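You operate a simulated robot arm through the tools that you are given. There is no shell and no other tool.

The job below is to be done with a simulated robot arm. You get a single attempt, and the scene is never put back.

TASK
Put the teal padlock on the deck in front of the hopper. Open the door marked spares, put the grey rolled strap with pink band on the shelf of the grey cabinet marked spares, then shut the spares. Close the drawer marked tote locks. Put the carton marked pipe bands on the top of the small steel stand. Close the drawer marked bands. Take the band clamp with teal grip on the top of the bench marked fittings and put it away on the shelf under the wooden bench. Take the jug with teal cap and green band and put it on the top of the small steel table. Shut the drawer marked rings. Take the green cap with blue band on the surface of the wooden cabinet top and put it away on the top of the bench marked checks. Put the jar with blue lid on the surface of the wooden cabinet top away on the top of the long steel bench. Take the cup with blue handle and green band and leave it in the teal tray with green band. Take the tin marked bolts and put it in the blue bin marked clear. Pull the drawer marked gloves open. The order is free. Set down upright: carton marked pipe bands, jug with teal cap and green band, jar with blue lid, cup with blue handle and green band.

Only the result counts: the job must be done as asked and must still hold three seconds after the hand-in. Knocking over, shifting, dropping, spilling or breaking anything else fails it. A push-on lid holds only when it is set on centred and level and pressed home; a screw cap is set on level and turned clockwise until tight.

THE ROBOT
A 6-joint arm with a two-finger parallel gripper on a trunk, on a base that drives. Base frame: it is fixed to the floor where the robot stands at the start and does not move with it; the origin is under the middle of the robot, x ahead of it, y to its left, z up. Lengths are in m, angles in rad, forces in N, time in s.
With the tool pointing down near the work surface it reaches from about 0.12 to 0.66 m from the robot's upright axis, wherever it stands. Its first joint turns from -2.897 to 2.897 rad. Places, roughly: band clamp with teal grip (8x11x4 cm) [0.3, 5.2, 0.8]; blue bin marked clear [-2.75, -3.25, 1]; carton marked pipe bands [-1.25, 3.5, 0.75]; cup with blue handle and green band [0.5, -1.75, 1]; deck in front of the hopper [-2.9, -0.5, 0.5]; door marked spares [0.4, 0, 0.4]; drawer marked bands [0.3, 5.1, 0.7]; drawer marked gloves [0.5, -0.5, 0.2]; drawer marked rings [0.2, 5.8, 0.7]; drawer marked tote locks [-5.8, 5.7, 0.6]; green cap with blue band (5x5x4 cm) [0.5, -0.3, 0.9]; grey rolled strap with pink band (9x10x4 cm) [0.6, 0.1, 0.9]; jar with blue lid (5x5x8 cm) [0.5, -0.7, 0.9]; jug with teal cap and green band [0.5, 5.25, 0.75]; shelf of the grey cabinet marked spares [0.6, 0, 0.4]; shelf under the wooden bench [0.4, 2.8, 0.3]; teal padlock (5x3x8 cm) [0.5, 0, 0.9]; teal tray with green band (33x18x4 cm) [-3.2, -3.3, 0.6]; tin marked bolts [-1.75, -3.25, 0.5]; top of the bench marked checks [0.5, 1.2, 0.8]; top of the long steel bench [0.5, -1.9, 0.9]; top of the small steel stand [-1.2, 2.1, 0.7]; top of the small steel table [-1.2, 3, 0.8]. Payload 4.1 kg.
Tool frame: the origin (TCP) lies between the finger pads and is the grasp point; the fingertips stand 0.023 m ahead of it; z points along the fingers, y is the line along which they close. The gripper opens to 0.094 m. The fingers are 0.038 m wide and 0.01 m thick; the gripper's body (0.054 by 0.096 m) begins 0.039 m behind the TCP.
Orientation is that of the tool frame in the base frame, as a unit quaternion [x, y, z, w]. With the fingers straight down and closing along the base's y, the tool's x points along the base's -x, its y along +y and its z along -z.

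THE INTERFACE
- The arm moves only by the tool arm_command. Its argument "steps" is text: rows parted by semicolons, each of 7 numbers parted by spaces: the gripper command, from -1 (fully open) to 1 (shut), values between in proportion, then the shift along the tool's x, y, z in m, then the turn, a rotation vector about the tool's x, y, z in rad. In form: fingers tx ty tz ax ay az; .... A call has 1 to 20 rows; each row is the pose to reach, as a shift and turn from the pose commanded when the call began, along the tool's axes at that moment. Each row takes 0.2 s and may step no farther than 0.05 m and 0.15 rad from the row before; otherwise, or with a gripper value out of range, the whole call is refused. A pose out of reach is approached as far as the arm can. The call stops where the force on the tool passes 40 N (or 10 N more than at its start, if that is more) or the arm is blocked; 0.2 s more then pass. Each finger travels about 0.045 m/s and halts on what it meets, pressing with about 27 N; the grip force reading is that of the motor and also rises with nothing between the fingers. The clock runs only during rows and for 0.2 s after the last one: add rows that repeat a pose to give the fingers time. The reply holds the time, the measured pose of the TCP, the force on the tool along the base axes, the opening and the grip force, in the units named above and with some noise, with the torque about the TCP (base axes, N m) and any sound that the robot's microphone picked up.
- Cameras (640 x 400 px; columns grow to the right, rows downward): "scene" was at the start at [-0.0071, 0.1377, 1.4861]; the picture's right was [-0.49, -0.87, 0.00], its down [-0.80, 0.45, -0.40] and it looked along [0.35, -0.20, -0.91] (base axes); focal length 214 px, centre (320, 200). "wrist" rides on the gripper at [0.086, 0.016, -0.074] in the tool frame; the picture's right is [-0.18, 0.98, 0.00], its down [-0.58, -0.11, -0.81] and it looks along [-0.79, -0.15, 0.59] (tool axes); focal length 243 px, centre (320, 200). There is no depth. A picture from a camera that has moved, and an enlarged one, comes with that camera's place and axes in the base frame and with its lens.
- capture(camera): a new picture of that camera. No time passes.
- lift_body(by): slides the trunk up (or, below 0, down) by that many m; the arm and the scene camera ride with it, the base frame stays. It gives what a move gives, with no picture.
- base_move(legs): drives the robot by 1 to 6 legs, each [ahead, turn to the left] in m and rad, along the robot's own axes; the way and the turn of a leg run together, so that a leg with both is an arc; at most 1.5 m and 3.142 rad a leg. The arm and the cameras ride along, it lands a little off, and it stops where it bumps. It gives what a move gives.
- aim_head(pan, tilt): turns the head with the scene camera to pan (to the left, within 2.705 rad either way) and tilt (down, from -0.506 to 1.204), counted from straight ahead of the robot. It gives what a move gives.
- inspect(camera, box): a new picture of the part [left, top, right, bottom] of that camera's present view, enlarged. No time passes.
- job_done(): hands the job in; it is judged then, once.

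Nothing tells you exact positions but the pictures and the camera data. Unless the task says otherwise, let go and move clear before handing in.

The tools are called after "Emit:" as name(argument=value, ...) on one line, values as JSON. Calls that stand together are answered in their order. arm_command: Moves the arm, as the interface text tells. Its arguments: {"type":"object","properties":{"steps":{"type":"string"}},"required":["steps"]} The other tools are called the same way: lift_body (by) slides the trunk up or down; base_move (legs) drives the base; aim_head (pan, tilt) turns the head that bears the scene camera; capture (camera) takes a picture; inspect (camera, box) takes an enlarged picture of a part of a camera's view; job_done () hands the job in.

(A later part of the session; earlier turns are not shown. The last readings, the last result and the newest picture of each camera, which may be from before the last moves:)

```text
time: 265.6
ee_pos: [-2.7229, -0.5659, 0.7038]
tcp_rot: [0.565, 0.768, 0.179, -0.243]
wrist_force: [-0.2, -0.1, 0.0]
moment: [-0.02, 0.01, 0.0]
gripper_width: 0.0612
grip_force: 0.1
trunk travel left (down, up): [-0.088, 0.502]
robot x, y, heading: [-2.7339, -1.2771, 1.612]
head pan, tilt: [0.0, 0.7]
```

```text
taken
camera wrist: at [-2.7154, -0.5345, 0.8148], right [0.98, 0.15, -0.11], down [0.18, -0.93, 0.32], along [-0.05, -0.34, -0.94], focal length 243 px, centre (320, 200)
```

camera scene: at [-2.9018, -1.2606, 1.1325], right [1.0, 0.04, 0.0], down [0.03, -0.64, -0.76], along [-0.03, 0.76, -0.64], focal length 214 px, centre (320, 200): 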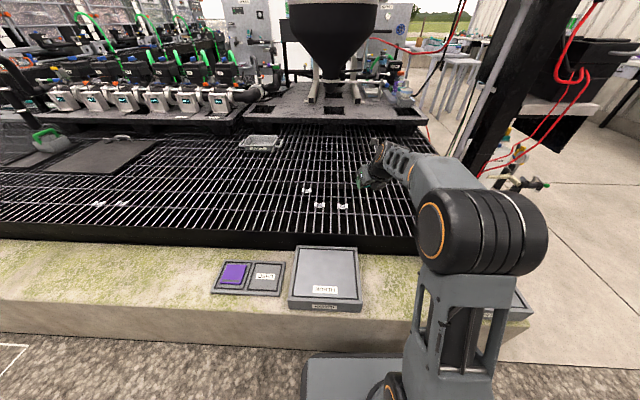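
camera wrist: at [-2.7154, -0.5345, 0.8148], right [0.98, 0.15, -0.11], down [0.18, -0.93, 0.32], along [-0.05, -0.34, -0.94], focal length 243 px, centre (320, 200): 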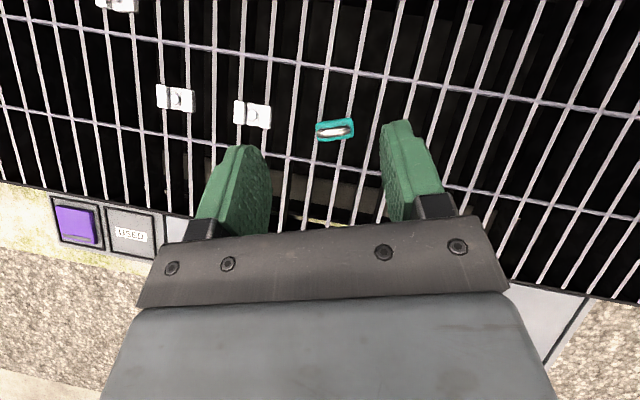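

The padlock stands on the deck. Next the tin and the bin on the racks behind me: I back off, turn round and look.

Emit:
base_move(legs=[[-0.35, 0], [0, -3.1]])

Emit:
aim_head(pan=0.35, tilt=0.3)

Emit:
capture(camera="scene")

Emit:
aim_head(pan=-0.3, tilt=0.3)

Emit:
capture(camera="scene")

```text
time: 275.1
ee_pos: [-2.6992, -2.3481, 0.7052]
tcp_rot: [0.782, -0.545, 0.247, 0.174]
wrist_force: [-0.1, -0.5, 0.3]
moment: [0.01, -0.01, -0.03]
gripper_width: 0.0609
grip_force: 0.1
trunk travel left (down, up): [-0.088, 0.502]
robot x, y, heading: [-2.7168, -1.6337, -1.481]
head pan, tilt: [0.0, 0.7]
```

```text
time: 276.0
ee_pos: [-2.6987, -2.3488, 0.704]
tcp_rot: [0.782, -0.545, 0.248, 0.173]
wrist_force: [-0.1, -0.9, 0.0]
moment: [-0.02, 0.02, 0.0]
gripper_width: 0.0611
grip_force: 0.0
trunk travel left (down, up): [-0.088, 0.502]
robot x, y, heading: [-2.7207, -1.6347, -1.48]
head pan, tilt: [0.351, 0.3]
```

```text
taken
camera scene: at [-2.5189, -1.6441, 1.1685], right [-0.9, -0.43, 0.0], down [-0.13, 0.27, -0.95], along [0.41, -0.86, -0.3], focal length 214 px, centre (320, 200)
```

scene: 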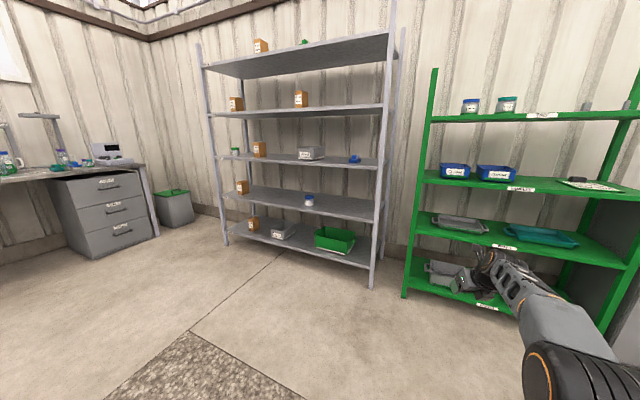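

```text
time: 277.0
ee_pos: [-2.7006, -2.3479, 0.7037]
tcp_rot: [0.782, -0.546, 0.247, 0.174]
wrist_force: [0.0, -0.1, 0.2]
moment: [-0.02, 0.02, 0.01]
gripper_width: 0.0609
grip_force: 0.1
trunk travel left (down, up): [-0.088, 0.502]
robot x, y, heading: [-2.7208, -1.6354, -1.48]
head pan, tilt: [-0.3, 0.3]
```

```text
taken
camera scene: at [-2.578, -1.651, 1.1686], right [-0.98, 0.21, 0.0], down [0.06, 0.29, -0.96], along [-0.2, -0.93, -0.3], focal length 214 px, centre (320, 200)
```

scene: 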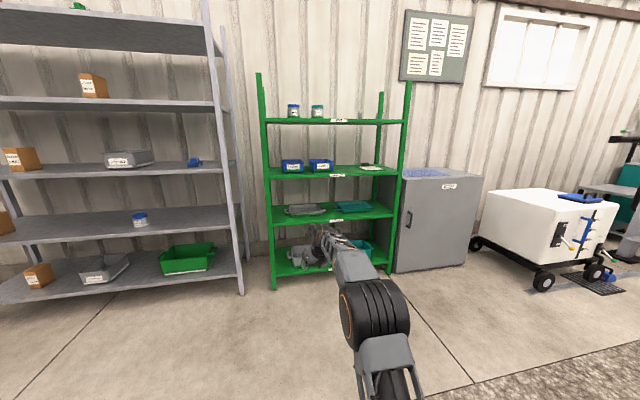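

Emit:
inspect(camera="scene", box=[250, 70, 410, 270])

Emit:
inspect(camera="scene", box=[260, 140, 400, 230])

Emit:
inspect(camera="scene", box=[0, 130, 240, 300])

```text
2.00 times, centred on (330, 170) of scene
camera zoom: at [-2.578, -1.651, 1.1686], right [-0.98, 0.21, 0.0], down [0.06, 0.29, -0.96], along [-0.2, -0.93, -0.3], focal length 429 px, centre (300, 260)
```

zoom: 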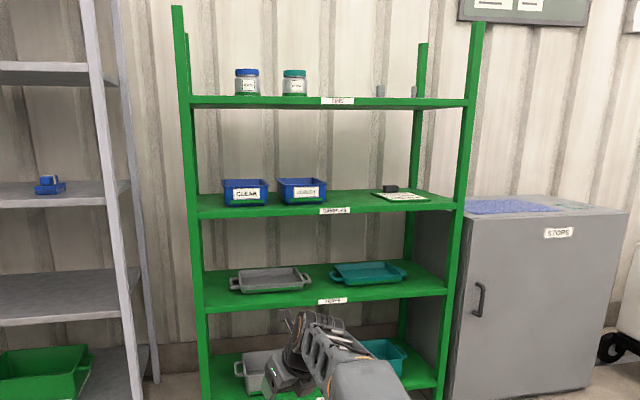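

```text
4.44 times, centred on (330, 185) of scene
camera zoom: at [-2.578, -1.651, 1.1686], right [-0.98, 0.21, 0.0], down [0.06, 0.29, -0.96], along [-0.2, -0.93, -0.3], focal length 953 px, centre (276, 267)
```

zoom: 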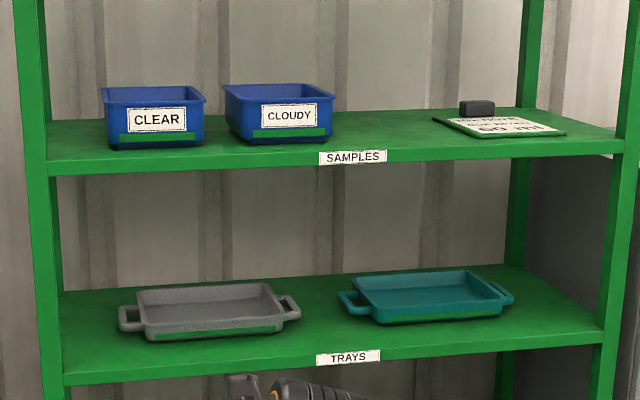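

```text
2.35 times, centred on (120, 215) of scene
camera zoom: at [-2.578, -1.651, 1.1686], right [-0.98, 0.21, 0.0], down [0.06, 0.29, -0.96], along [-0.2, -0.93, -0.3], focal length 505 px, centre (791, 165)
```

zoom: 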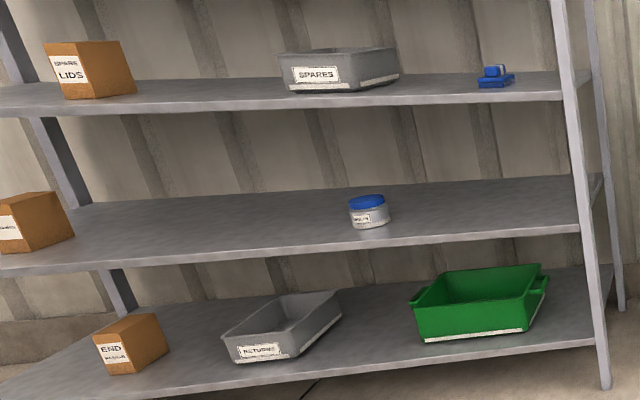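

The tin (white with blue lid) stands on the grey rack's middle shelf; the blue CLEAR bin is on the green rack's shelf at z≈0.9. I drive in front of the tin.

Emit:
base_move(legs=[[0, 0.992], [1.08, 0], [0, -1.083]])

Emit:
aim_head(pan=0.0, tilt=0.5)

Emit:
capture(camera="scene")

Emit:
capture(camera="wrist")

```text
time: 287.8
ee_pos: [-1.7733, -2.83, 0.704]
tcp_rot: [0.768, -0.564, 0.243, 0.18]
wrist_force: [0.5, 0.4, 0.1]
moment: [0.0, 0.02, -0.04]
gripper_width: 0.0613
grip_force: 0.0
trunk travel left (down, up): [-0.088, 0.502]
robot x, y, heading: [-1.76, -2.1148, -1.524]
head pan, tilt: [-0.3, 0.3]
```

```text
time: 288.6
ee_pos: [-1.7745, -2.8302, 0.7043]
tcp_rot: [0.768, -0.564, 0.244, 0.18]
wrist_force: [0.5, -0.5, 0.0]
moment: [0.0, 0.0, -0.04]
gripper_width: 0.0613
grip_force: 0.0
trunk travel left (down, up): [-0.088, 0.502]
robot x, y, heading: [-1.7598, -2.1174, -1.524]
head pan, tilt: [0.0, 0.499]
```

```text
taken
camera scene: at [-1.5918, -2.1394, 1.1502], right [-1.0, -0.04, 0.0], down [-0.02, 0.48, -0.88], along [0.04, -0.88, -0.48], focal length 214 px, centre (320, 200)
```

scene: 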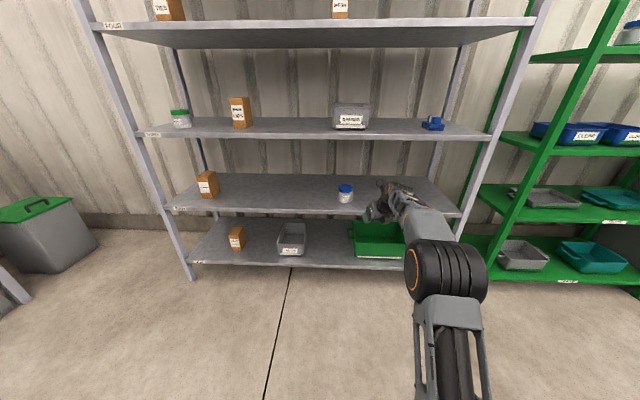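

```text
taken
camera wrist: at [-1.7812, -2.8617, 0.8151], right [-0.98, -0.15, -0.11], down [-0.18, 0.93, 0.32], along [0.05, 0.34, -0.94], focal length 243 px, centre (320, 200)
```

wrist: 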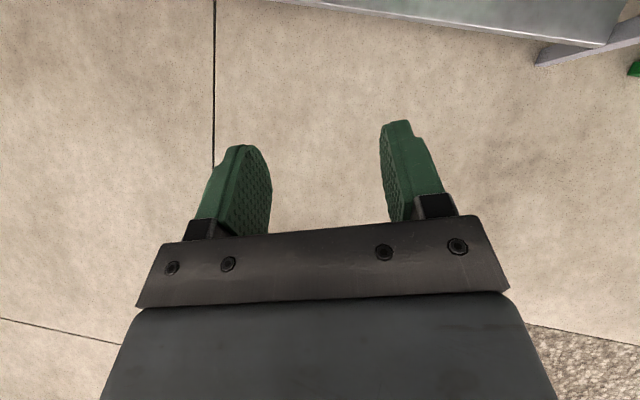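

Emit:
inspect(camera="scene", box=[300, 160, 400, 222])

```text
6.40 times, centred on (350, 191) of scene
camera zoom: at [-1.5918, -2.1394, 1.1502], right [-1.0, -0.04, 0.0], down [-0.02, 0.48, -0.88], along [0.04, -0.88, -0.48], focal length 1373 px, centre (128, 258)
```

zoom: 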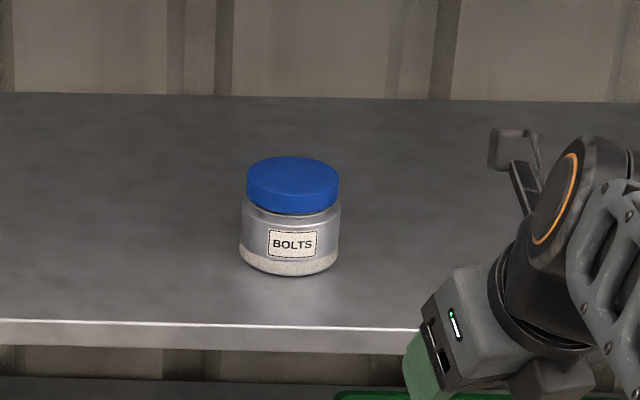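

The tin reads BOLTS; it stands at about (-1.684,-3.19) on a shelf at z≈0.575. I raise the tool to 15° below horizontal, open, lower a bit and drive closer.

Emit:
arm_command(steps="-1 -0.0092 0 0.0131 0 0.14 0; -1 -0.0185 0 0.0261 0 0.28 0; -1 -0.0277 0 0.0392 0 0.42 0; -1 -0.037 0 0.0522 0 0.56 0; -1 -0.0462 0 0.0653 0 0.7 0; -1 -0.0462 0 0.0653 0 0.7 0")

Emit:
base_move(legs=[[0.12, 0]])

Emit:
capture(camera="wrist")

Emit:
capture(camera="scene")

```text
time: 290.0
ee_pos: [-1.7746, -2.8298, 0.6241]
tcp_rot: [0.638, -0.469, 0.492, 0.362]
wrist_force: [0.2, 0.2, -0.6]
moment: [-0.01, 0.05, -0.01]
gripper_width: 0.094
grip_force: 0.0
trunk travel left (down, up): [-0.088, 0.502]
robot x, y, heading: [-1.7615, -2.1144, -1.527]
head pan, tilt: [0.0, 0.499]
```

```text
time: 291.2
ee_pos: [-1.7689, -2.9486, 0.6247]
tcp_rot: [0.638, -0.469, 0.492, 0.362]
wrist_force: [-0.2, 0.8, -0.6]
moment: [0.02, 0.0, 0.02]
gripper_width: 0.094
grip_force: 0.1
trunk travel left (down, up): [-0.088, 0.502]
robot x, y, heading: [-1.7541, -2.2362, -1.521]
head pan, tilt: [0.0, 0.499]
```

```text
taken
camera wrist: at [-1.798, -2.9068, 0.7264], right [-0.95, -0.25, -0.18], down [-0.18, 0.92, -0.36], along [0.25, -0.31, -0.92], focal length 243 px, centre (320, 200)
```

wrist: 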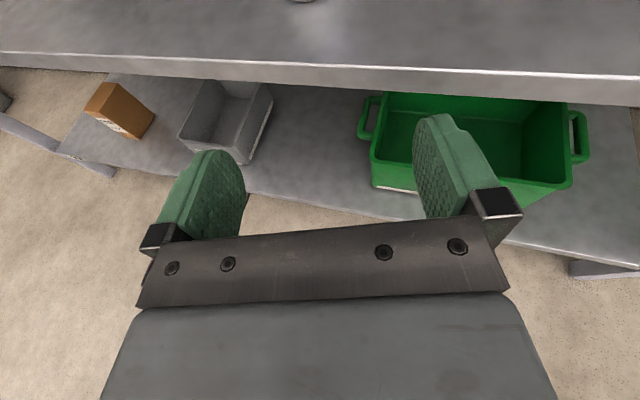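

```text
taken
camera scene: at [-1.5864, -2.2591, 1.1502], right [-1.0, -0.05, 0.0], down [-0.02, 0.48, -0.88], along [0.04, -0.88, -0.48], focal length 214 px, centre (320, 200)
```

scene: 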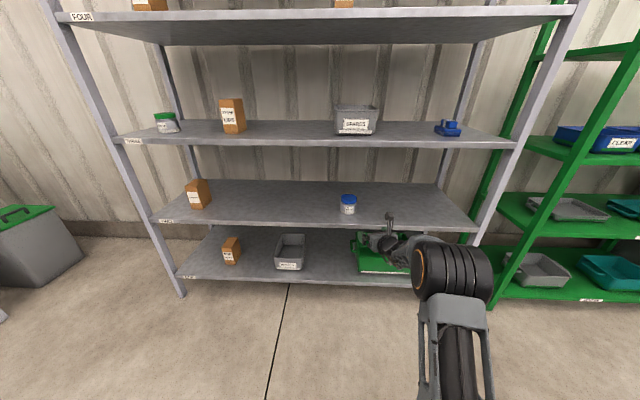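

Emit:
inspect(camera="scene", box=[308, 170, 408, 232])

```text
6.40 times, centred on (358, 201) of scene
camera zoom: at [-1.5864, -2.2591, 1.1502], right [-1.0, -0.05, 0.0], down [-0.02, 0.48, -0.88], along [0.04, -0.88, -0.48], focal length 1373 px, centre (77, 194)
```

zoom: 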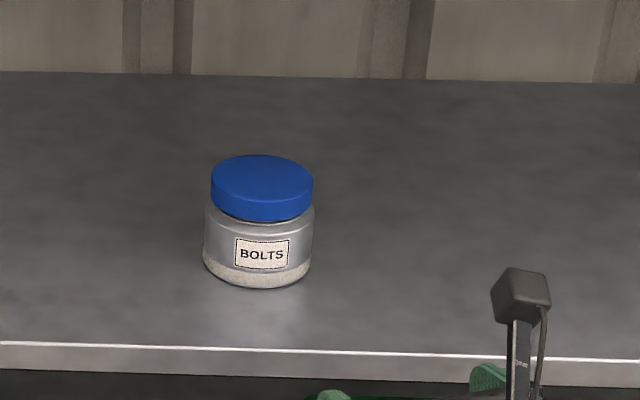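

Triangulated: tin axis (-1.686,-3.206), base z≈0.577, body ~8.6 cm wide. I shift the tool sideways to line up, then drive 0.2 m.

Emit:
arm_command(steps="-1 -0.004 -0.026 0.001 0 0 0; -1 -0.0074 -0.0525 0.002 0 0 0; -1 -0.0074 -0.0525 0.002 0 0 0")

Emit:
base_move(legs=[[0.19, 0]])

Emit:
capture(camera="wrist")

Emit:
inspect(camera="scene", box=[300, 150, 460, 250])

```text
time: 292.0
ee_pos: [-1.7177, -2.9325, 0.615]
tcp_rot: [0.639, -0.468, 0.493, 0.361]
wrist_force: [-0.4, -1.2, 0.3]
moment: [0.01, -0.03, 0.01]
gripper_width: 0.0941
grip_force: 0.1
trunk travel left (down, up): [-0.088, 0.502]
robot x, y, heading: [-1.7516, -2.2336, -1.525]
head pan, tilt: [0.0, 0.499]
```

```text
time: 293.6
ee_pos: [-1.7054, -3.1271, 0.6147]
tcp_rot: [0.64, -0.466, 0.493, 0.36]
wrist_force: [-0.2, 0.4, 0.0]
moment: [0.0, 0.02, 0.01]
gripper_width: 0.0941
grip_force: 0.0
trunk travel left (down, up): [-0.088, 0.502]
robot x, y, heading: [-1.7476, -2.4312, -1.519]
head pan, tilt: [0.0, 0.499]
```

```text
taken
camera wrist: at [-1.7354, -3.0848, 0.7183], right [-0.95, -0.25, -0.18], down [-0.18, 0.92, -0.36], along [0.25, -0.31, -0.92], focal length 243 px, centre (320, 200)
```

wrist: 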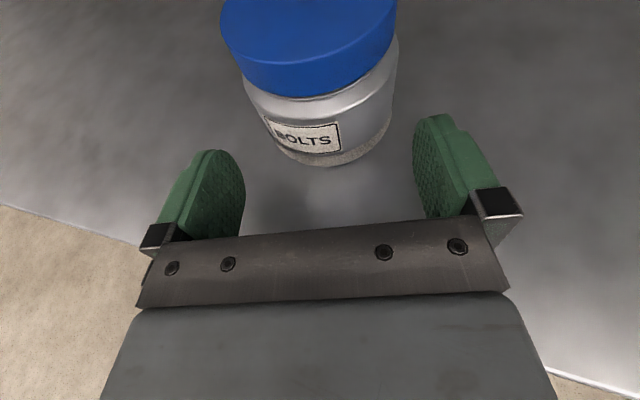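

```text
4.00 times, centred on (380, 200) of scene
camera zoom: at [-1.5772, -2.4525, 1.1502], right [-1.0, -0.05, 0.0], down [-0.02, 0.48, -0.88], along [0.04, -0.88, -0.48], focal length 858 px, centre (80, 200)
```

zoom: 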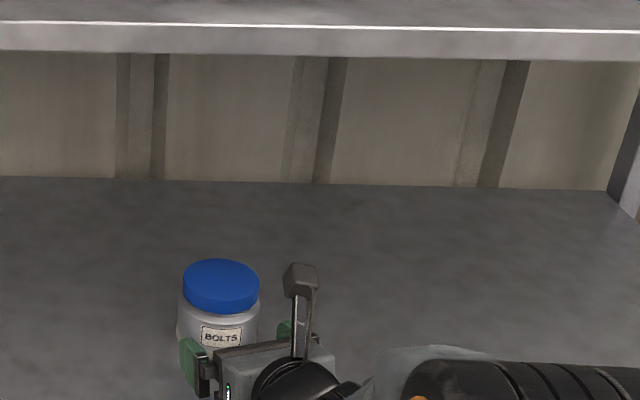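

The tin is centred between the fingers. I advance 7 cm and close.

Emit:
arm_command(steps="-1 0.0058 0.0015 0.0222 0 0 0; -1 0.0117 0.0015 0.0445 0 0 0; -1 0.0175 0.0015 0.0667 0 0 0; -1 0.0175 0.0015 0.0667 0 0 0")

Emit:
capture(camera="wrist")

```text
time: 294.6
ee_pos: [-1.684, -3.1943, 0.6147]
tcp_rot: [0.639, -0.467, 0.493, 0.36]
wrist_force: [1.1, 0.3, 0.2]
moment: [-0.02, -0.01, 0.0]
gripper_width: 0.094
grip_force: 0.2
trunk travel left (down, up): [-0.088, 0.502]
robot x, y, heading: [-1.7475, -2.4284, -1.526]
head pan, tilt: [0.0, 0.499]
```

```text
taken
camera wrist: at [-1.7142, -3.1523, 0.7179], right [-0.95, -0.25, -0.18], down [-0.18, 0.92, -0.36], along [0.25, -0.31, -0.92], focal length 243 px, centre (320, 200)
```

wrist: 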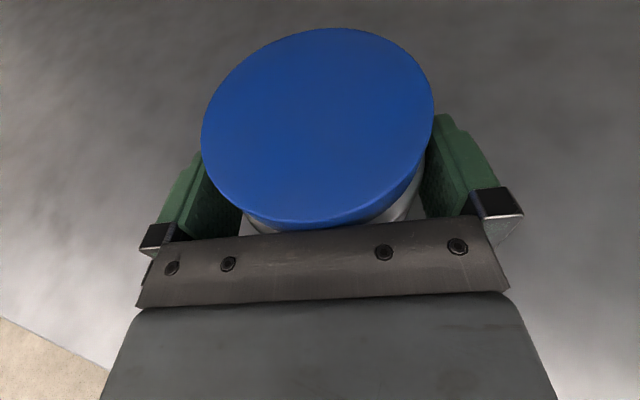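

Emit:
arm_command(steps="1 0 0 0 0 0 0; 1 0 0 0 0 0 0; 1 0 0 0 0 0 0; 1 0 0 0 0 0 0; 1 0 0 0 0 0 0")

Emit:
lift_body(by=0.04)

Emit:
capture(camera="wrist")

```text
time: 295.8
ee_pos: [-1.6831, -3.1947, 0.6159]
tcp_rot: [0.64, -0.467, 0.493, 0.36]
wrist_force: [-0.7, 0.1, 1.2]
moment: [0.01, -0.01, 0.0]
gripper_width: 0.0773
grip_force: 26.9
trunk travel left (down, up): [-0.088, 0.502]
robot x, y, heading: [-1.7448, -2.4289, -1.523]
head pan, tilt: [0.0, 0.499]
```

```text
time: 296.6
ee_pos: [-1.6846, -3.1945, 0.6549]
tcp_rot: [0.639, -0.467, 0.493, 0.36]
wrist_force: [-0.2, 0.3, -1.3]
moment: [0.01, 0.0, 0.03]
gripper_width: 0.0773
grip_force: 27.1
trunk travel left (down, up): [-0.128, 0.462]
robot x, y, heading: [-1.7431, -2.43, -1.524]
head pan, tilt: [0.0, 0.499]
```

```text
taken
camera wrist: at [-1.7142, -3.1522, 0.7577], right [-0.95, -0.25, -0.18], down [-0.18, 0.92, -0.36], along [0.25, -0.31, -0.92], focal length 243 px, centre (320, 200)
```

wrist: 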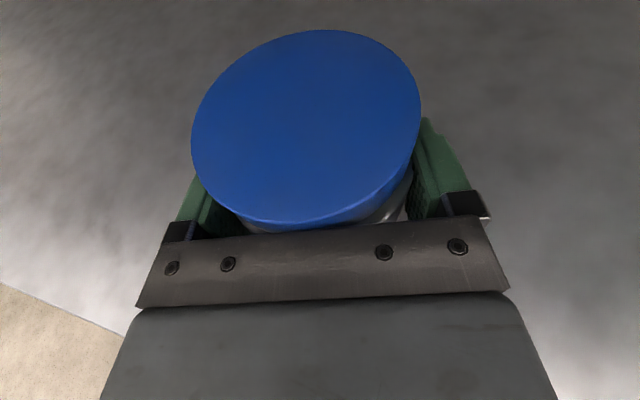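

The tin is lifted (77 mm grip). I back out, raise the trunk and drive over to the green rack.

Emit:
base_move(legs=[[-0.45, 0], [0, -1.618], [0.98, 0], [0, 1.571]])

Emit:
lift_body(by=0.4)

Emit:
aim_head(pan=0.0, tilt=0.5)

Emit:
capture(camera="scene")

Emit:
capture(camera="wrist")

```text
time: 302.8
ee_pos: [-2.5248, -2.1005, 0.656]
tcp_rot: [-0.151, 0.777, -0.116, -0.6]
wrist_force: [-0.4, 0.1, -0.8]
moment: [-0.02, -0.02, -0.01]
gripper_width: 0.0773
grip_force: 27.2
trunk travel left (down, up): [-0.128, 0.462]
robot x, y, heading: [-1.7718, -1.9816, -3.018]
head pan, tilt: [0.0, 0.499]
stopped in leg 2: the robot was blocked; the commanded pose is now the measured one
```

```text
time: 306.6
ee_pos: [-2.5253, -2.1015, 1.0548]
tcp_rot: [-0.152, 0.777, -0.117, -0.6]
wrist_force: [0.3, 0.7, -1.2]
moment: [-0.01, 0.02, -0.01]
gripper_width: 0.0772
grip_force: 26.9
trunk travel left (down, up): [-0.528, 0.062]
robot x, y, heading: [-1.7699, -1.9758, -3.016]
head pan, tilt: [0.0, 0.499]
```

```text
time: 307.2
ee_pos: [-2.5268, -2.1, 1.0553]
tcp_rot: [-0.151, 0.778, -0.116, -0.599]
wrist_force: [-0.5, -0.8, -1.3]
moment: [0.01, -0.01, -0.03]
gripper_width: 0.0773
grip_force: 27.6
trunk travel left (down, up): [-0.528, 0.062]
robot x, y, heading: [-1.7665, -1.9789, -3.016]
head pan, tilt: [0.0, 0.499]
```

```text
taken
camera scene: at [-1.7774, -2.1492, 1.5902], right [-0.13, 0.99, 0.0], down [0.47, 0.06, -0.88], along [-0.87, -0.11, -0.48], focal length 214 px, centre (320, 200)
```

scene: 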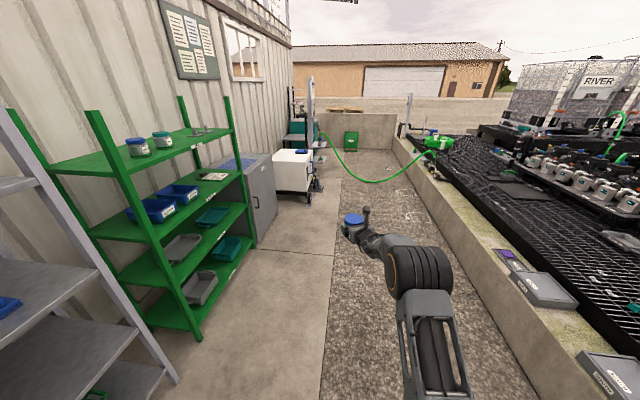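

```text
taken
camera wrist: at [-2.4852, -2.0676, 1.1576], right [-0.33, 0.93, -0.18], down [0.9, 0.25, -0.36], along [-0.29, -0.28, -0.92], focal length 243 px, centre (320, 200)
```

wrist: 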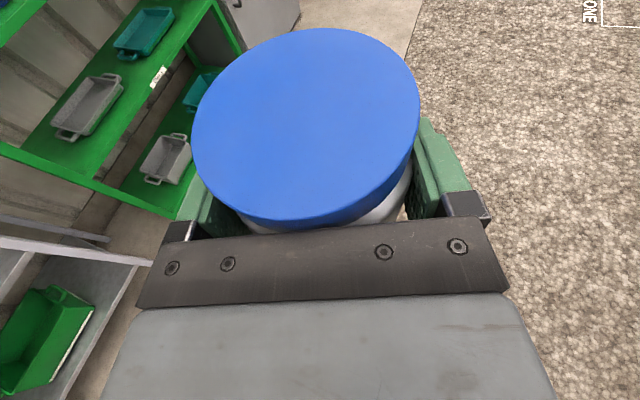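

The turn stopped short as "blocked". I look around the base for the cause.

Emit:
aim_head(pan=-1.5, tilt=1.0)

Emit:
capture(camera="scene")

Emit:
aim_head(pan=1.5, tilt=1.0)

Emit:
capture(camera="scene")

Emit:
aim_head(pan=2.6, tilt=0.9)

Emit:
capture(camera="scene")

```text
time: 308.8
ee_pos: [-2.5257, -2.1005, 1.055]
tcp_rot: [-0.152, 0.777, -0.117, -0.599]
wrist_force: [-0.7, -0.6, -1.0]
moment: [0.03, -0.02, -0.01]
gripper_width: 0.0777
grip_force: 27.2
trunk travel left (down, up): [-0.528, 0.062]
robot x, y, heading: [-1.7661, -1.9793, -3.013]
head pan, tilt: [-1.499, 1.0]
```

```text
taken
camera scene: at [-1.7008, -2.0694, 1.5491], right [0.98, 0.2, 0.0], down [0.17, -0.82, -0.54], along [-0.11, 0.53, -0.84], focal length 214 px, centre (320, 200)
```

scene: 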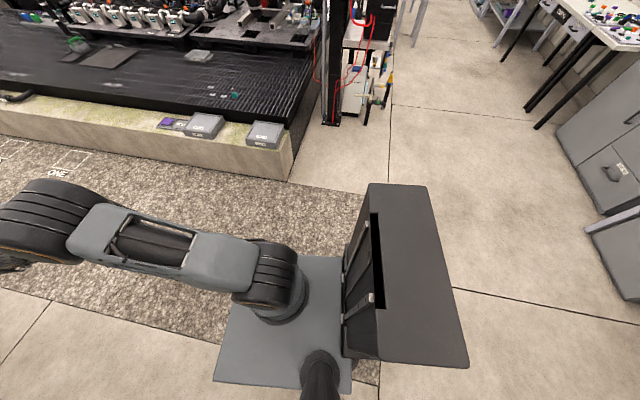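

```text
time: 311.4
ee_pos: [-2.5253, -2.101, 1.0557]
tcp_rot: [-0.15, 0.778, -0.116, -0.6]
wrist_force: [0.3, 0.1, -2.4]
moment: [-0.02, 0.01, 0.01]
gripper_width: 0.0775
grip_force: 26.5
trunk travel left (down, up): [-0.528, 0.062]
robot x, y, heading: [-1.7622, -1.9805, -3.019]
head pan, tilt: [1.499, 1.0]
```

```text
taken
camera scene: at [-1.6834, -2.2073, 1.5491], right [-1.0, -0.05, 0.0], down [-0.04, 0.84, -0.54], along [0.03, -0.54, -0.84], focal length 214 px, centre (320, 200)
```

scene: 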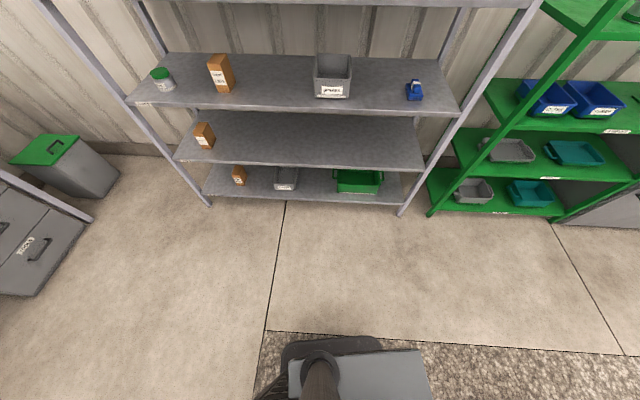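

```text
time: 312.7
ee_pos: [-2.5262, -2.1013, 1.0548]
tcp_rot: [-0.151, 0.777, -0.116, -0.6]
wrist_force: [1.3, -0.8, -1.3]
moment: [-0.03, 0.01, 0.0]
gripper_width: 0.0774
grip_force: 27.6
trunk travel left (down, up): [-0.528, 0.062]
robot x, y, heading: [-1.7671, -1.9785, -3.019]
head pan, tilt: [2.601, 0.901]
```

```text
taken
camera scene: at [-1.6181, -2.1683, 1.5563], right [-0.4, -0.91, 0.0], down [-0.72, 0.32, -0.62], along [0.57, -0.25, -0.78], focal length 214 px, centre (320, 200)
```

scene: 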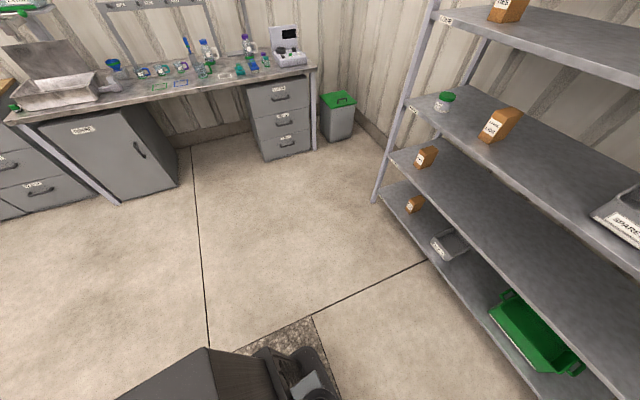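

Nothing is near the base; I just try continuing the turn and the drive.

Emit:
base_move(legs=[[0, -0.12], [0.5, 0]])

```text
time: 313.5
ee_pos: [-2.5284, -2.0751, 1.0542]
tcp_rot: [-0.138, 0.781, -0.106, -0.6]
wrist_force: [0.6, -0.4, -1.4]
moment: [0.02, 0.01, -0.01]
gripper_width: 0.0774
grip_force: 27.3
trunk travel left (down, up): [-0.528, 0.062]
robot x, y, heading: [-1.7644, -1.9799, -3.048]
head pan, tilt: [2.601, 0.901]
stopped in leg 1: the robot was blocked; the commanded pose is now the measured one
```

Emit:
base_move(legs=[[0.15, 0]])

Emit:
base_move(legs=[[0, -0.1]])

```text
time: 314.6
ee_pos: [-2.61, -2.0852, 1.056]
tcp_rot: [-0.138, 0.779, -0.106, -0.602]
wrist_force: [1.1, 0.8, -1.5]
moment: [0.02, 0.01, 0.03]
gripper_width: 0.0773
grip_force: 26.2
trunk travel left (down, up): [-0.528, 0.062]
robot x, y, heading: [-1.8466, -1.9871, -3.045]
head pan, tilt: [2.601, 0.901]
stopped in leg 1: the robot was blocked; the commanded pose is now the measured one
```

```text
time: 315.5
ee_pos: [-2.6118, -2.0449, 1.0571]
tcp_rot: [-0.119, 0.782, -0.092, -0.605]
wrist_force: [-0.4, 0.0, -0.8]
moment: [0.02, -0.02, -0.01]
gripper_width: 0.0773
grip_force: 26.4
trunk travel left (down, up): [-0.528, 0.062]
robot x, y, heading: [-1.8468, -1.988, -3.086]
head pan, tilt: [2.601, 0.901]
stopped in leg 1: the robot was blocked; the commanded pose is now the measured one
```

Emit:
aim_head(pan=0.0, tilt=1.2)

Emit:
capture(camera="scene")

Emit:
aim_head(pan=-0.8, tilt=1.1)

Emit:
capture(camera="scene")

Emit:
aim_head(pan=-2.4, tilt=1.1)

Emit:
capture(camera="scene")

```text
time: 317.8
ee_pos: [-2.6102, -2.0446, 1.0568]
tcp_rot: [-0.118, 0.782, -0.091, -0.605]
wrist_force: [-0.4, 0.7, -0.9]
moment: [-0.02, 0.0, -0.02]
gripper_width: 0.0772
grip_force: 26.7
trunk travel left (down, up): [-0.528, 0.062]
robot x, y, heading: [-1.8517, -1.9906, -3.088]
head pan, tilt: [0.0, 1.201]
```

```text
taken
camera scene: at [-1.8342, -2.1538, 1.5365], right [-0.05, 1.0, 0.0], down [0.93, 0.05, -0.36], along [-0.36, -0.02, -0.93], focal length 214 px, centre (320, 200)
```

scene: 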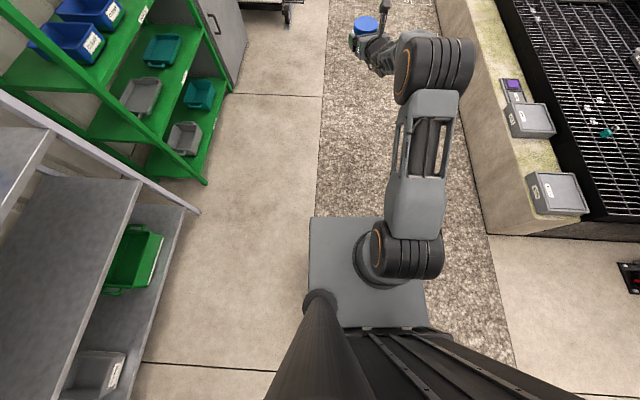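

```text
time: 319.0
ee_pos: [-2.6131, -2.044, 1.058]
tcp_rot: [-0.118, 0.782, -0.091, -0.606]
wrist_force: [0.3, -0.5, -1.2]
moment: [-0.01, 0.0, -0.02]
gripper_width: 0.0771
grip_force: 26.7
trunk travel left (down, up): [-0.528, 0.062]
robot x, y, heading: [-1.8481, -1.9857, -3.095]
head pan, tilt: [-0.799, 1.1]
```

```text
taken
camera scene: at [-1.8247, -2.108, 1.5425], right [0.68, 0.73, 0.0], down [0.65, -0.61, -0.45], along [-0.33, 0.31, -0.89], focal length 214 px, centre (320, 200)
```

scene: 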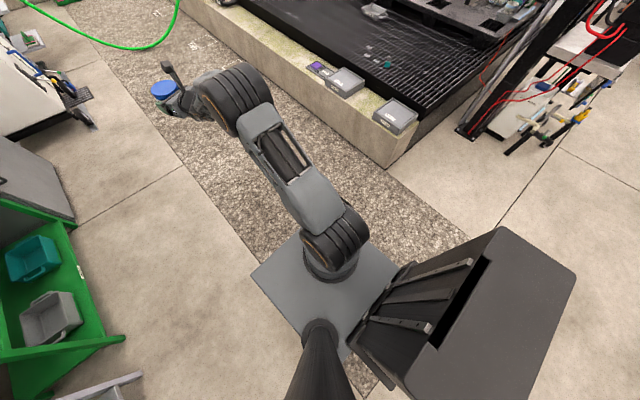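

```text
time: 320.6
ee_pos: [-2.6112, -2.0456, 1.0562]
tcp_rot: [-0.118, 0.781, -0.091, -0.606]
wrist_force: [0.1, -0.2, -0.7]
moment: [0.0, -0.04, 0.01]
gripper_width: 0.0774
grip_force: 27.2
trunk travel left (down, up): [-0.528, 0.062]
robot x, y, heading: [-1.8512, -1.9863, -3.089]
head pan, tilt: [-2.4, 1.1]
```

```text
taken
camera scene: at [-1.7341, -2.1058, 1.5425], right [0.71, -0.7, 0.0], down [-0.62, -0.64, -0.45], along [0.32, 0.32, -0.89], focal length 214 px, centre (320, 200)
```

scene: 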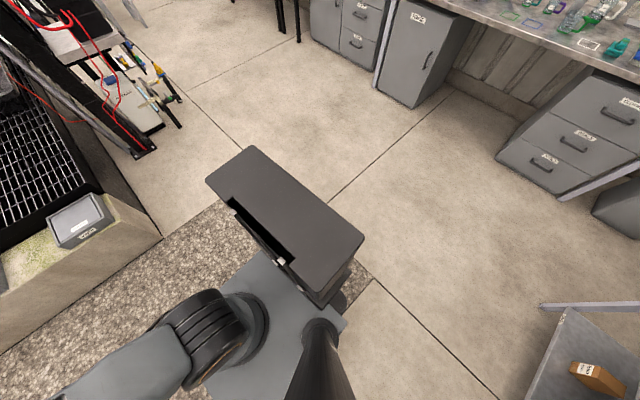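

Possibly the gravel edge hampers the wheels. I try turning left and moving onto the concrete.

Emit:
base_move(legs=[[0, 0.6]])

```text
time: 321.6
ee_pos: [-2.6059, -2.0972, 1.0568]
tcp_rot: [-0.145, 0.778, -0.113, -0.601]
wrist_force: [-0.6, 1.3, -1.3]
moment: [0.01, 0.01, 0.02]
gripper_width: 0.0774
grip_force: 26.7
trunk travel left (down, up): [-0.528, 0.062]
robot x, y, heading: [-1.8494, -1.988, -3.03]
head pan, tilt: [-2.4, 1.1]
stopped in leg 1: the robot was blocked; the commanded pose is now the measured one
```

Emit:
base_move(legs=[[-0.3, 0]])

```text
time: 322.9
ee_pos: [-2.5025, -2.0856, 1.057]
tcp_rot: [-0.145, 0.778, -0.112, -0.6]
wrist_force: [0.5, 0.3, -1.6]
moment: [-0.03, 0.0, 0.01]
gripper_width: 0.0775
grip_force: 26.4
trunk travel left (down, up): [-0.528, 0.062]
robot x, y, heading: [-1.7445, -1.9809, -3.026]
head pan, tilt: [-2.4, 1.1]
stopped in leg 1: the robot was blocked; the commanded pose is now the measured one
```

Emit:
base_move(legs=[[-0.06, 0], [-0.06, 0]])

Emit:
base_move(legs=[[0, 0.3]])

```text
time: 324.4
ee_pos: [-2.3857, -2.0707, 1.0562]
tcp_rot: [-0.144, 0.778, -0.111, -0.602]
wrist_force: [-0.7, -0.1, -0.4]
moment: [0.0, 0.01, 0.02]
gripper_width: 0.0772
grip_force: 27.4
trunk travel left (down, up): [-0.528, 0.062]
robot x, y, heading: [-1.6262, -1.9639, -3.029]
head pan, tilt: [-2.4, 1.1]
```

```text
time: 325.2
ee_pos: [-2.3803, -2.1058, 1.0557]
tcp_rot: [-0.163, 0.775, -0.126, -0.598]
wrist_force: [-0.3, 0.4, -1.8]
moment: [0.03, -0.01, 0.04]
gripper_width: 0.0774
grip_force: 27.4
trunk travel left (down, up): [-0.528, 0.062]
robot x, y, heading: [-1.6263, -1.963, -2.986]
head pan, tilt: [-2.4, 1.1]
stopped in leg 1: the robot was blocked; the commanded pose is now the measured one
```

Short legs go through. I test leg sizes for turning.

Emit:
base_move(legs=[[0, 0.1], [0, 0.1], [0, 0.1]])

```text
time: 326.1
ee_pos: [-2.3708, -2.146, 1.0546]
tcp_rot: [-0.183, 0.771, -0.142, -0.593]
wrist_force: [0.5, 0.3, -1.2]
moment: [0.01, 0.02, 0.03]
gripper_width: 0.0775
grip_force: 27.5
trunk travel left (down, up): [-0.528, 0.062]
robot x, y, heading: [-1.6263, -1.9644, -2.941]
head pan, tilt: [-2.4, 1.1]
stopped in leg 1: the robot was blocked; the commanded pose is now the measured one
```

Emit:
base_move(legs=[[0, 0.04], [0, 0.04], [0, 0.04], [0, 0.04], [0, 0.04], [0, 0.04]])

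Emit:
aim_head(pan=2.6, tilt=1.2)

Emit:
capture(camera="scene")

```text
time: 328.9
ee_pos: [-2.3052, -2.3165, 1.0547]
tcp_rot: [-0.274, 0.743, -0.211, -0.573]
wrist_force: [0.0, -0.1, -0.8]
moment: [0.02, -0.02, -0.07]
gripper_width: 0.0773
grip_force: 27.1
trunk travel left (down, up): [-0.528, 0.062]
robot x, y, heading: [-1.6293, -1.9593, -2.698]
head pan, tilt: [-2.4, 1.1]
```

```text
time: 332.8
ee_pos: [-2.3066, -2.3165, 1.0558]
tcp_rot: [-0.273, 0.743, -0.211, -0.573]
wrist_force: [1.0, 0.1, -1.4]
moment: [0.01, 0.0, 0.02]
gripper_width: 0.0773
grip_force: 27.0
trunk travel left (down, up): [-0.528, 0.062]
robot x, y, heading: [-1.6273, -1.9651, -2.702]
head pan, tilt: [2.601, 1.201]
```

```text
taken
camera scene: at [-1.4449, -2.0925, 1.5365], right [-0.1, -1.0, 0.0], down [-0.93, 0.09, -0.36], along [0.36, -0.04, -0.93], focal length 214 px, centre (320, 200)
```

scene: 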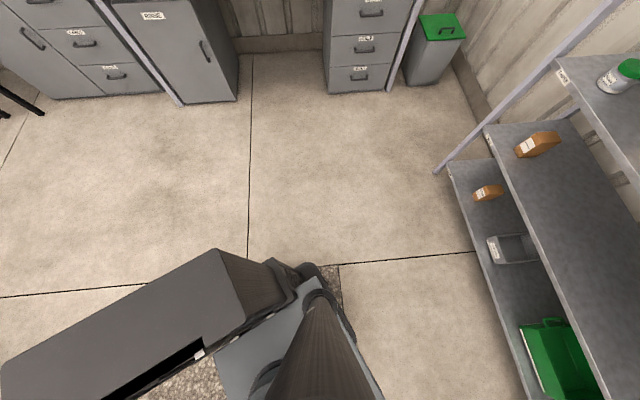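

Tiny legs work. I use them to get fully off the gravel patch, southwest.

Emit:
base_move(legs=[[0.07, 0], [0.07, 0], [0.07, 0], [0.07, 0], [0.07, 0], [0.07, 0]])

Emit:
base_move(legs=[[0.2, 0]])

```text
time: 336.9
ee_pos: [-2.6855, -2.4937, 1.0544]
tcp_rot: [-0.273, 0.744, -0.211, -0.573]
wrist_force: [0.2, 0.7, -1.3]
moment: [-0.02, -0.02, 0.03]
gripper_width: 0.0773
grip_force: 26.7
trunk travel left (down, up): [-0.528, 0.062]
robot x, y, heading: [-2.0084, -2.1372, -2.7]
head pan, tilt: [2.601, 1.201]
```

```text
time: 338.4
ee_pos: [-2.8655, -2.5805, 1.0543]
tcp_rot: [-0.274, 0.743, -0.211, -0.573]
wrist_force: [-0.7, 0.4, -1.5]
moment: [0.03, 0.02, -0.02]
gripper_width: 0.0772
grip_force: 26.7
trunk travel left (down, up): [-0.528, 0.062]
robot x, y, heading: [-2.1835, -2.2282, -2.696]
head pan, tilt: [2.601, 1.201]
```

Free again. I retract the arm a bit and move in front of the green rack, keeping to the concrete.

Emit:
arm_command(steps="1 -0.0127 0 -0.0483 0 0 0; 1 -0.0254 0 -0.0967 0 0 0; 1 -0.038 0 -0.145 0 0 0")

Emit:
base_move(legs=[[0, -0.2], [0.5, 0], [0, 1.32]])

Emit:
aim_head(pan=-0.1, tilt=0.6)

Emit:
capture(camera="scene")

Emit:
capture(camera="wrist")

```text
time: 339.2
ee_pos: [-2.751, -2.4827, 1.0553]
tcp_rot: [-0.274, 0.743, -0.212, -0.573]
wrist_force: [0.2, 0.5, -1.5]
moment: [0.01, 0.03, -0.01]
gripper_width: 0.0772
grip_force: 26.7
trunk travel left (down, up): [-0.528, 0.062]
robot x, y, heading: [-2.1833, -2.2285, -2.703]
head pan, tilt: [2.601, 1.201]
```

```text
time: 346.2
ee_pos: [-2.6766, -2.9703, 1.054]
tcp_rot: [0.629, -0.481, 0.485, 0.37]
wrist_force: [0.0, -0.1, -0.9]
moment: [0.04, -0.01, 0.03]
gripper_width: 0.0771
grip_force: 27.1
trunk travel left (down, up): [-0.528, 0.062]
robot x, y, heading: [-2.6653, -2.3514, -1.573]
head pan, tilt: [2.601, 1.201]
```

```text
time: 348.6
ee_pos: [-2.6756, -2.9698, 1.0554]
tcp_rot: [0.63, -0.482, 0.484, 0.37]
wrist_force: [0.5, -0.3, -1.6]
moment: [0.01, -0.01, -0.01]
gripper_width: 0.0772
grip_force: 26.3
trunk travel left (down, up): [-0.528, 0.062]
robot x, y, heading: [-2.6649, -2.3448, -1.575]
head pan, tilt: [-0.099, 0.6]
```

```text
taken
camera scene: at [-2.5074, -2.3758, 1.5811], right [-1.0, 0.1, 0.0], down [0.06, 0.56, -0.82], along [-0.08, -0.82, -0.57], focal length 214 px, centre (320, 200)
```

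scene: 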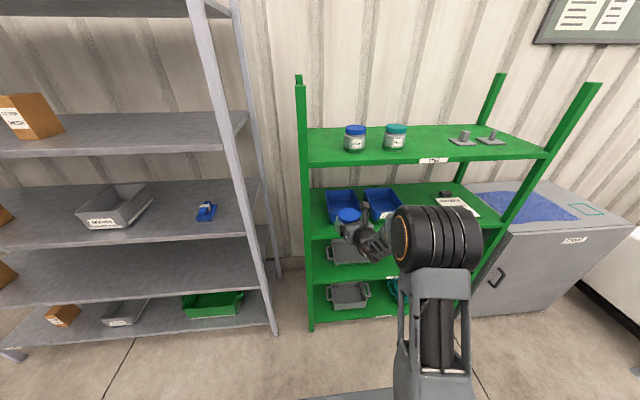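

```text
taken
camera wrist: at [-2.7048, -2.9262, 1.1571], right [-0.96, -0.21, -0.18], down [-0.14, 0.92, -0.36], along [0.24, -0.32, -0.92], focal length 243 px, centre (320, 200)
```

wrist: 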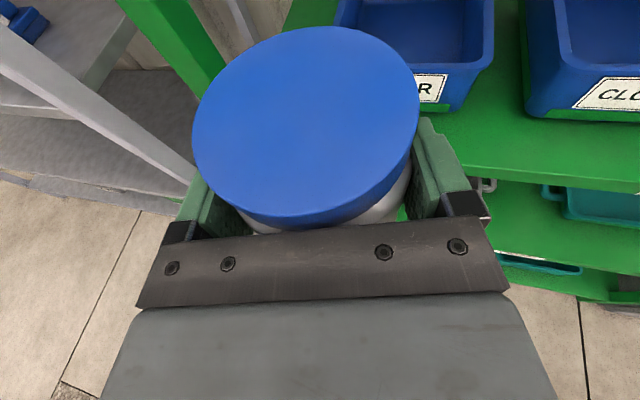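

Emit:
inspect(camera="scene", box=[290, 120, 450, 240])

```text
3.33 times, centred on (370, 180) of scene
camera zoom: at [-2.5074, -2.3758, 1.5811], right [-1.0, 0.1, 0.0], down [0.06, 0.56, -0.82], along [-0.08, -0.82, -0.57], focal length 715 px, centre (153, 267)
```

zoom: 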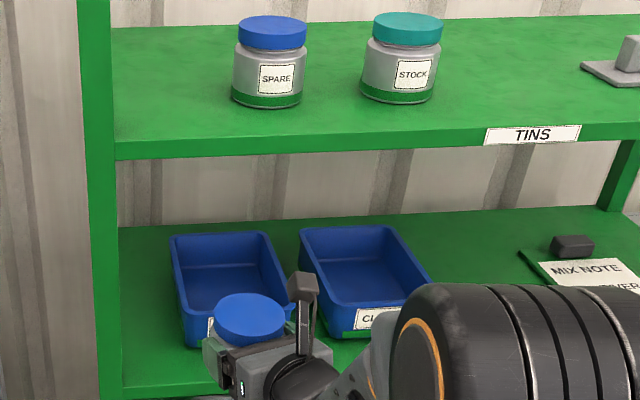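

The CLEAR bin is ~0.157×0.24 m, rim z≈0.98, centre (-2.71,-3.21). I line up sideways and drive in over it.

Emit:
arm_command(steps="1 -0.0027 0.0386 -0.0101 0 0 0; 1 -0.0027 0.0386 -0.0101 0 0 0")

Emit:
base_move(legs=[[0.1, 0]])

Emit:
capture(camera="wrist")

Emit:
inspect(camera="scene", box=[290, 120, 450, 240])

```text
time: 349.2
ee_pos: [-2.7177, -2.9686, 1.0543]
tcp_rot: [0.629, -0.481, 0.485, 0.37]
wrist_force: [0.1, 0.1, -1.2]
moment: [0.02, 0.01, 0.01]
gripper_width: 0.0773
grip_force: 26.9
trunk travel left (down, up): [-0.528, 0.062]
robot x, y, heading: [-2.6675, -2.3498, -1.573]
head pan, tilt: [-0.099, 0.6]
```

```text
time: 350.3
ee_pos: [-2.716, -3.07, 1.0533]
tcp_rot: [0.63, -0.481, 0.485, 0.369]
wrist_force: [0.2, 0.0, -1.3]
moment: [0.04, 0.0, -0.02]
gripper_width: 0.0772
grip_force: 27.0
trunk travel left (down, up): [-0.528, 0.062]
robot x, y, heading: [-2.6708, -2.4498, -1.568]
head pan, tilt: [-0.099, 0.6]
```

```text
taken
camera wrist: at [-2.7435, -3.027, 1.1555], right [-0.96, -0.21, -0.18], down [-0.14, 0.92, -0.36], along [0.24, -0.32, -0.92], focal length 243 px, centre (320, 200)
```

wrist: 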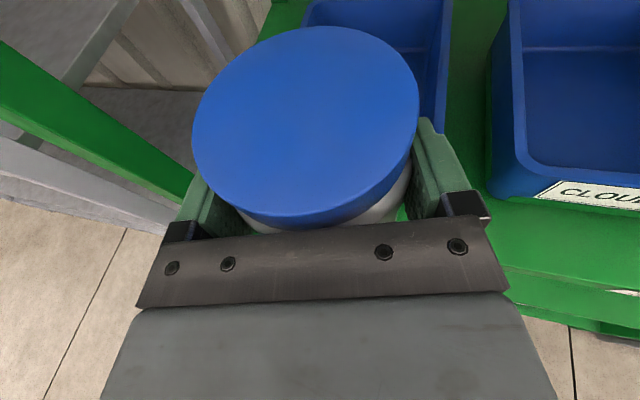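

```text
3.33 times, centred on (370, 180) of scene
camera zoom: at [-2.5072, -2.4775, 1.5811], right [-1.0, 0.1, 0.0], down [0.05, 0.56, -0.82], along [-0.08, -0.82, -0.57], focal length 715 px, centre (153, 267)
```

zoom: 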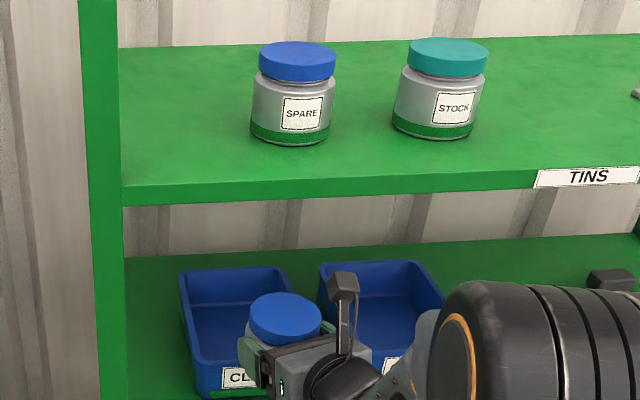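

Aligned with the bin. I drive slightly further and reach the rest with the arm, keeping the elbow clear of the upper shelf.

Emit:
base_move(legs=[[0.06, 0]])

Emit:
arm_command(steps="1 0.0083 0.0093 0.0311 0 0 0; 1 0.0166 0.0183 0.0622 0 0 0; 1 0.025 0.0268 0.0933 0 0 0; 1 0.025 0.0268 0.0933 0 0 0")

Emit:
capture(camera="wrist")

Emit:
capture(camera="scene")

```text
time: 351.3
ee_pos: [-2.715, -3.1291, 1.0525]
tcp_rot: [0.63, -0.48, 0.486, 0.369]
wrist_force: [0.0, -0.9, -1.0]
moment: [0.02, -0.01, 0.0]
gripper_width: 0.0773
grip_force: 26.3
trunk travel left (down, up): [-0.528, 0.062]
robot x, y, heading: [-2.669, -2.5103, -1.565]
head pan, tilt: [-0.099, 0.6]
```

```text
time: 352.3
ee_pos: [-2.717, -3.2296, 1.0525]
tcp_rot: [0.63, -0.48, 0.486, 0.369]
wrist_force: [0.4, -0.1, -1.4]
moment: [-0.02, -0.02, -0.01]
gripper_width: 0.0771
grip_force: 27.0
trunk travel left (down, up): [-0.528, 0.062]
robot x, y, heading: [-2.6658, -2.5089, -1.566]
head pan, tilt: [-0.099, 0.6]
```

```text
taken
camera wrist: at [-2.7458, -3.1864, 1.156], right [-0.96, -0.21, -0.18], down [-0.14, 0.92, -0.36], along [0.24, -0.32, -0.92], focal length 243 px, centre (320, 200)
```

wrist: 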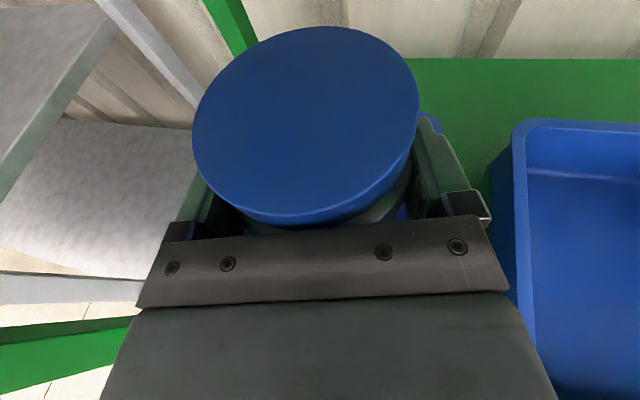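

```text
taken
camera scene: at [-2.507, -2.5368, 1.5811], right [-1.0, 0.1, 0.0], down [0.05, 0.56, -0.82], along [-0.08, -0.82, -0.57], focal length 214 px, centre (320, 200)
```

scene: 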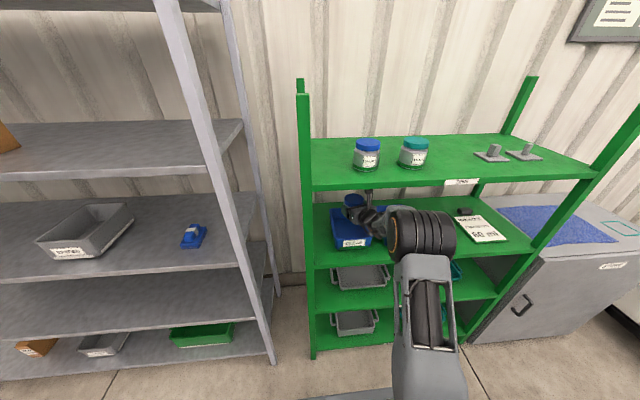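

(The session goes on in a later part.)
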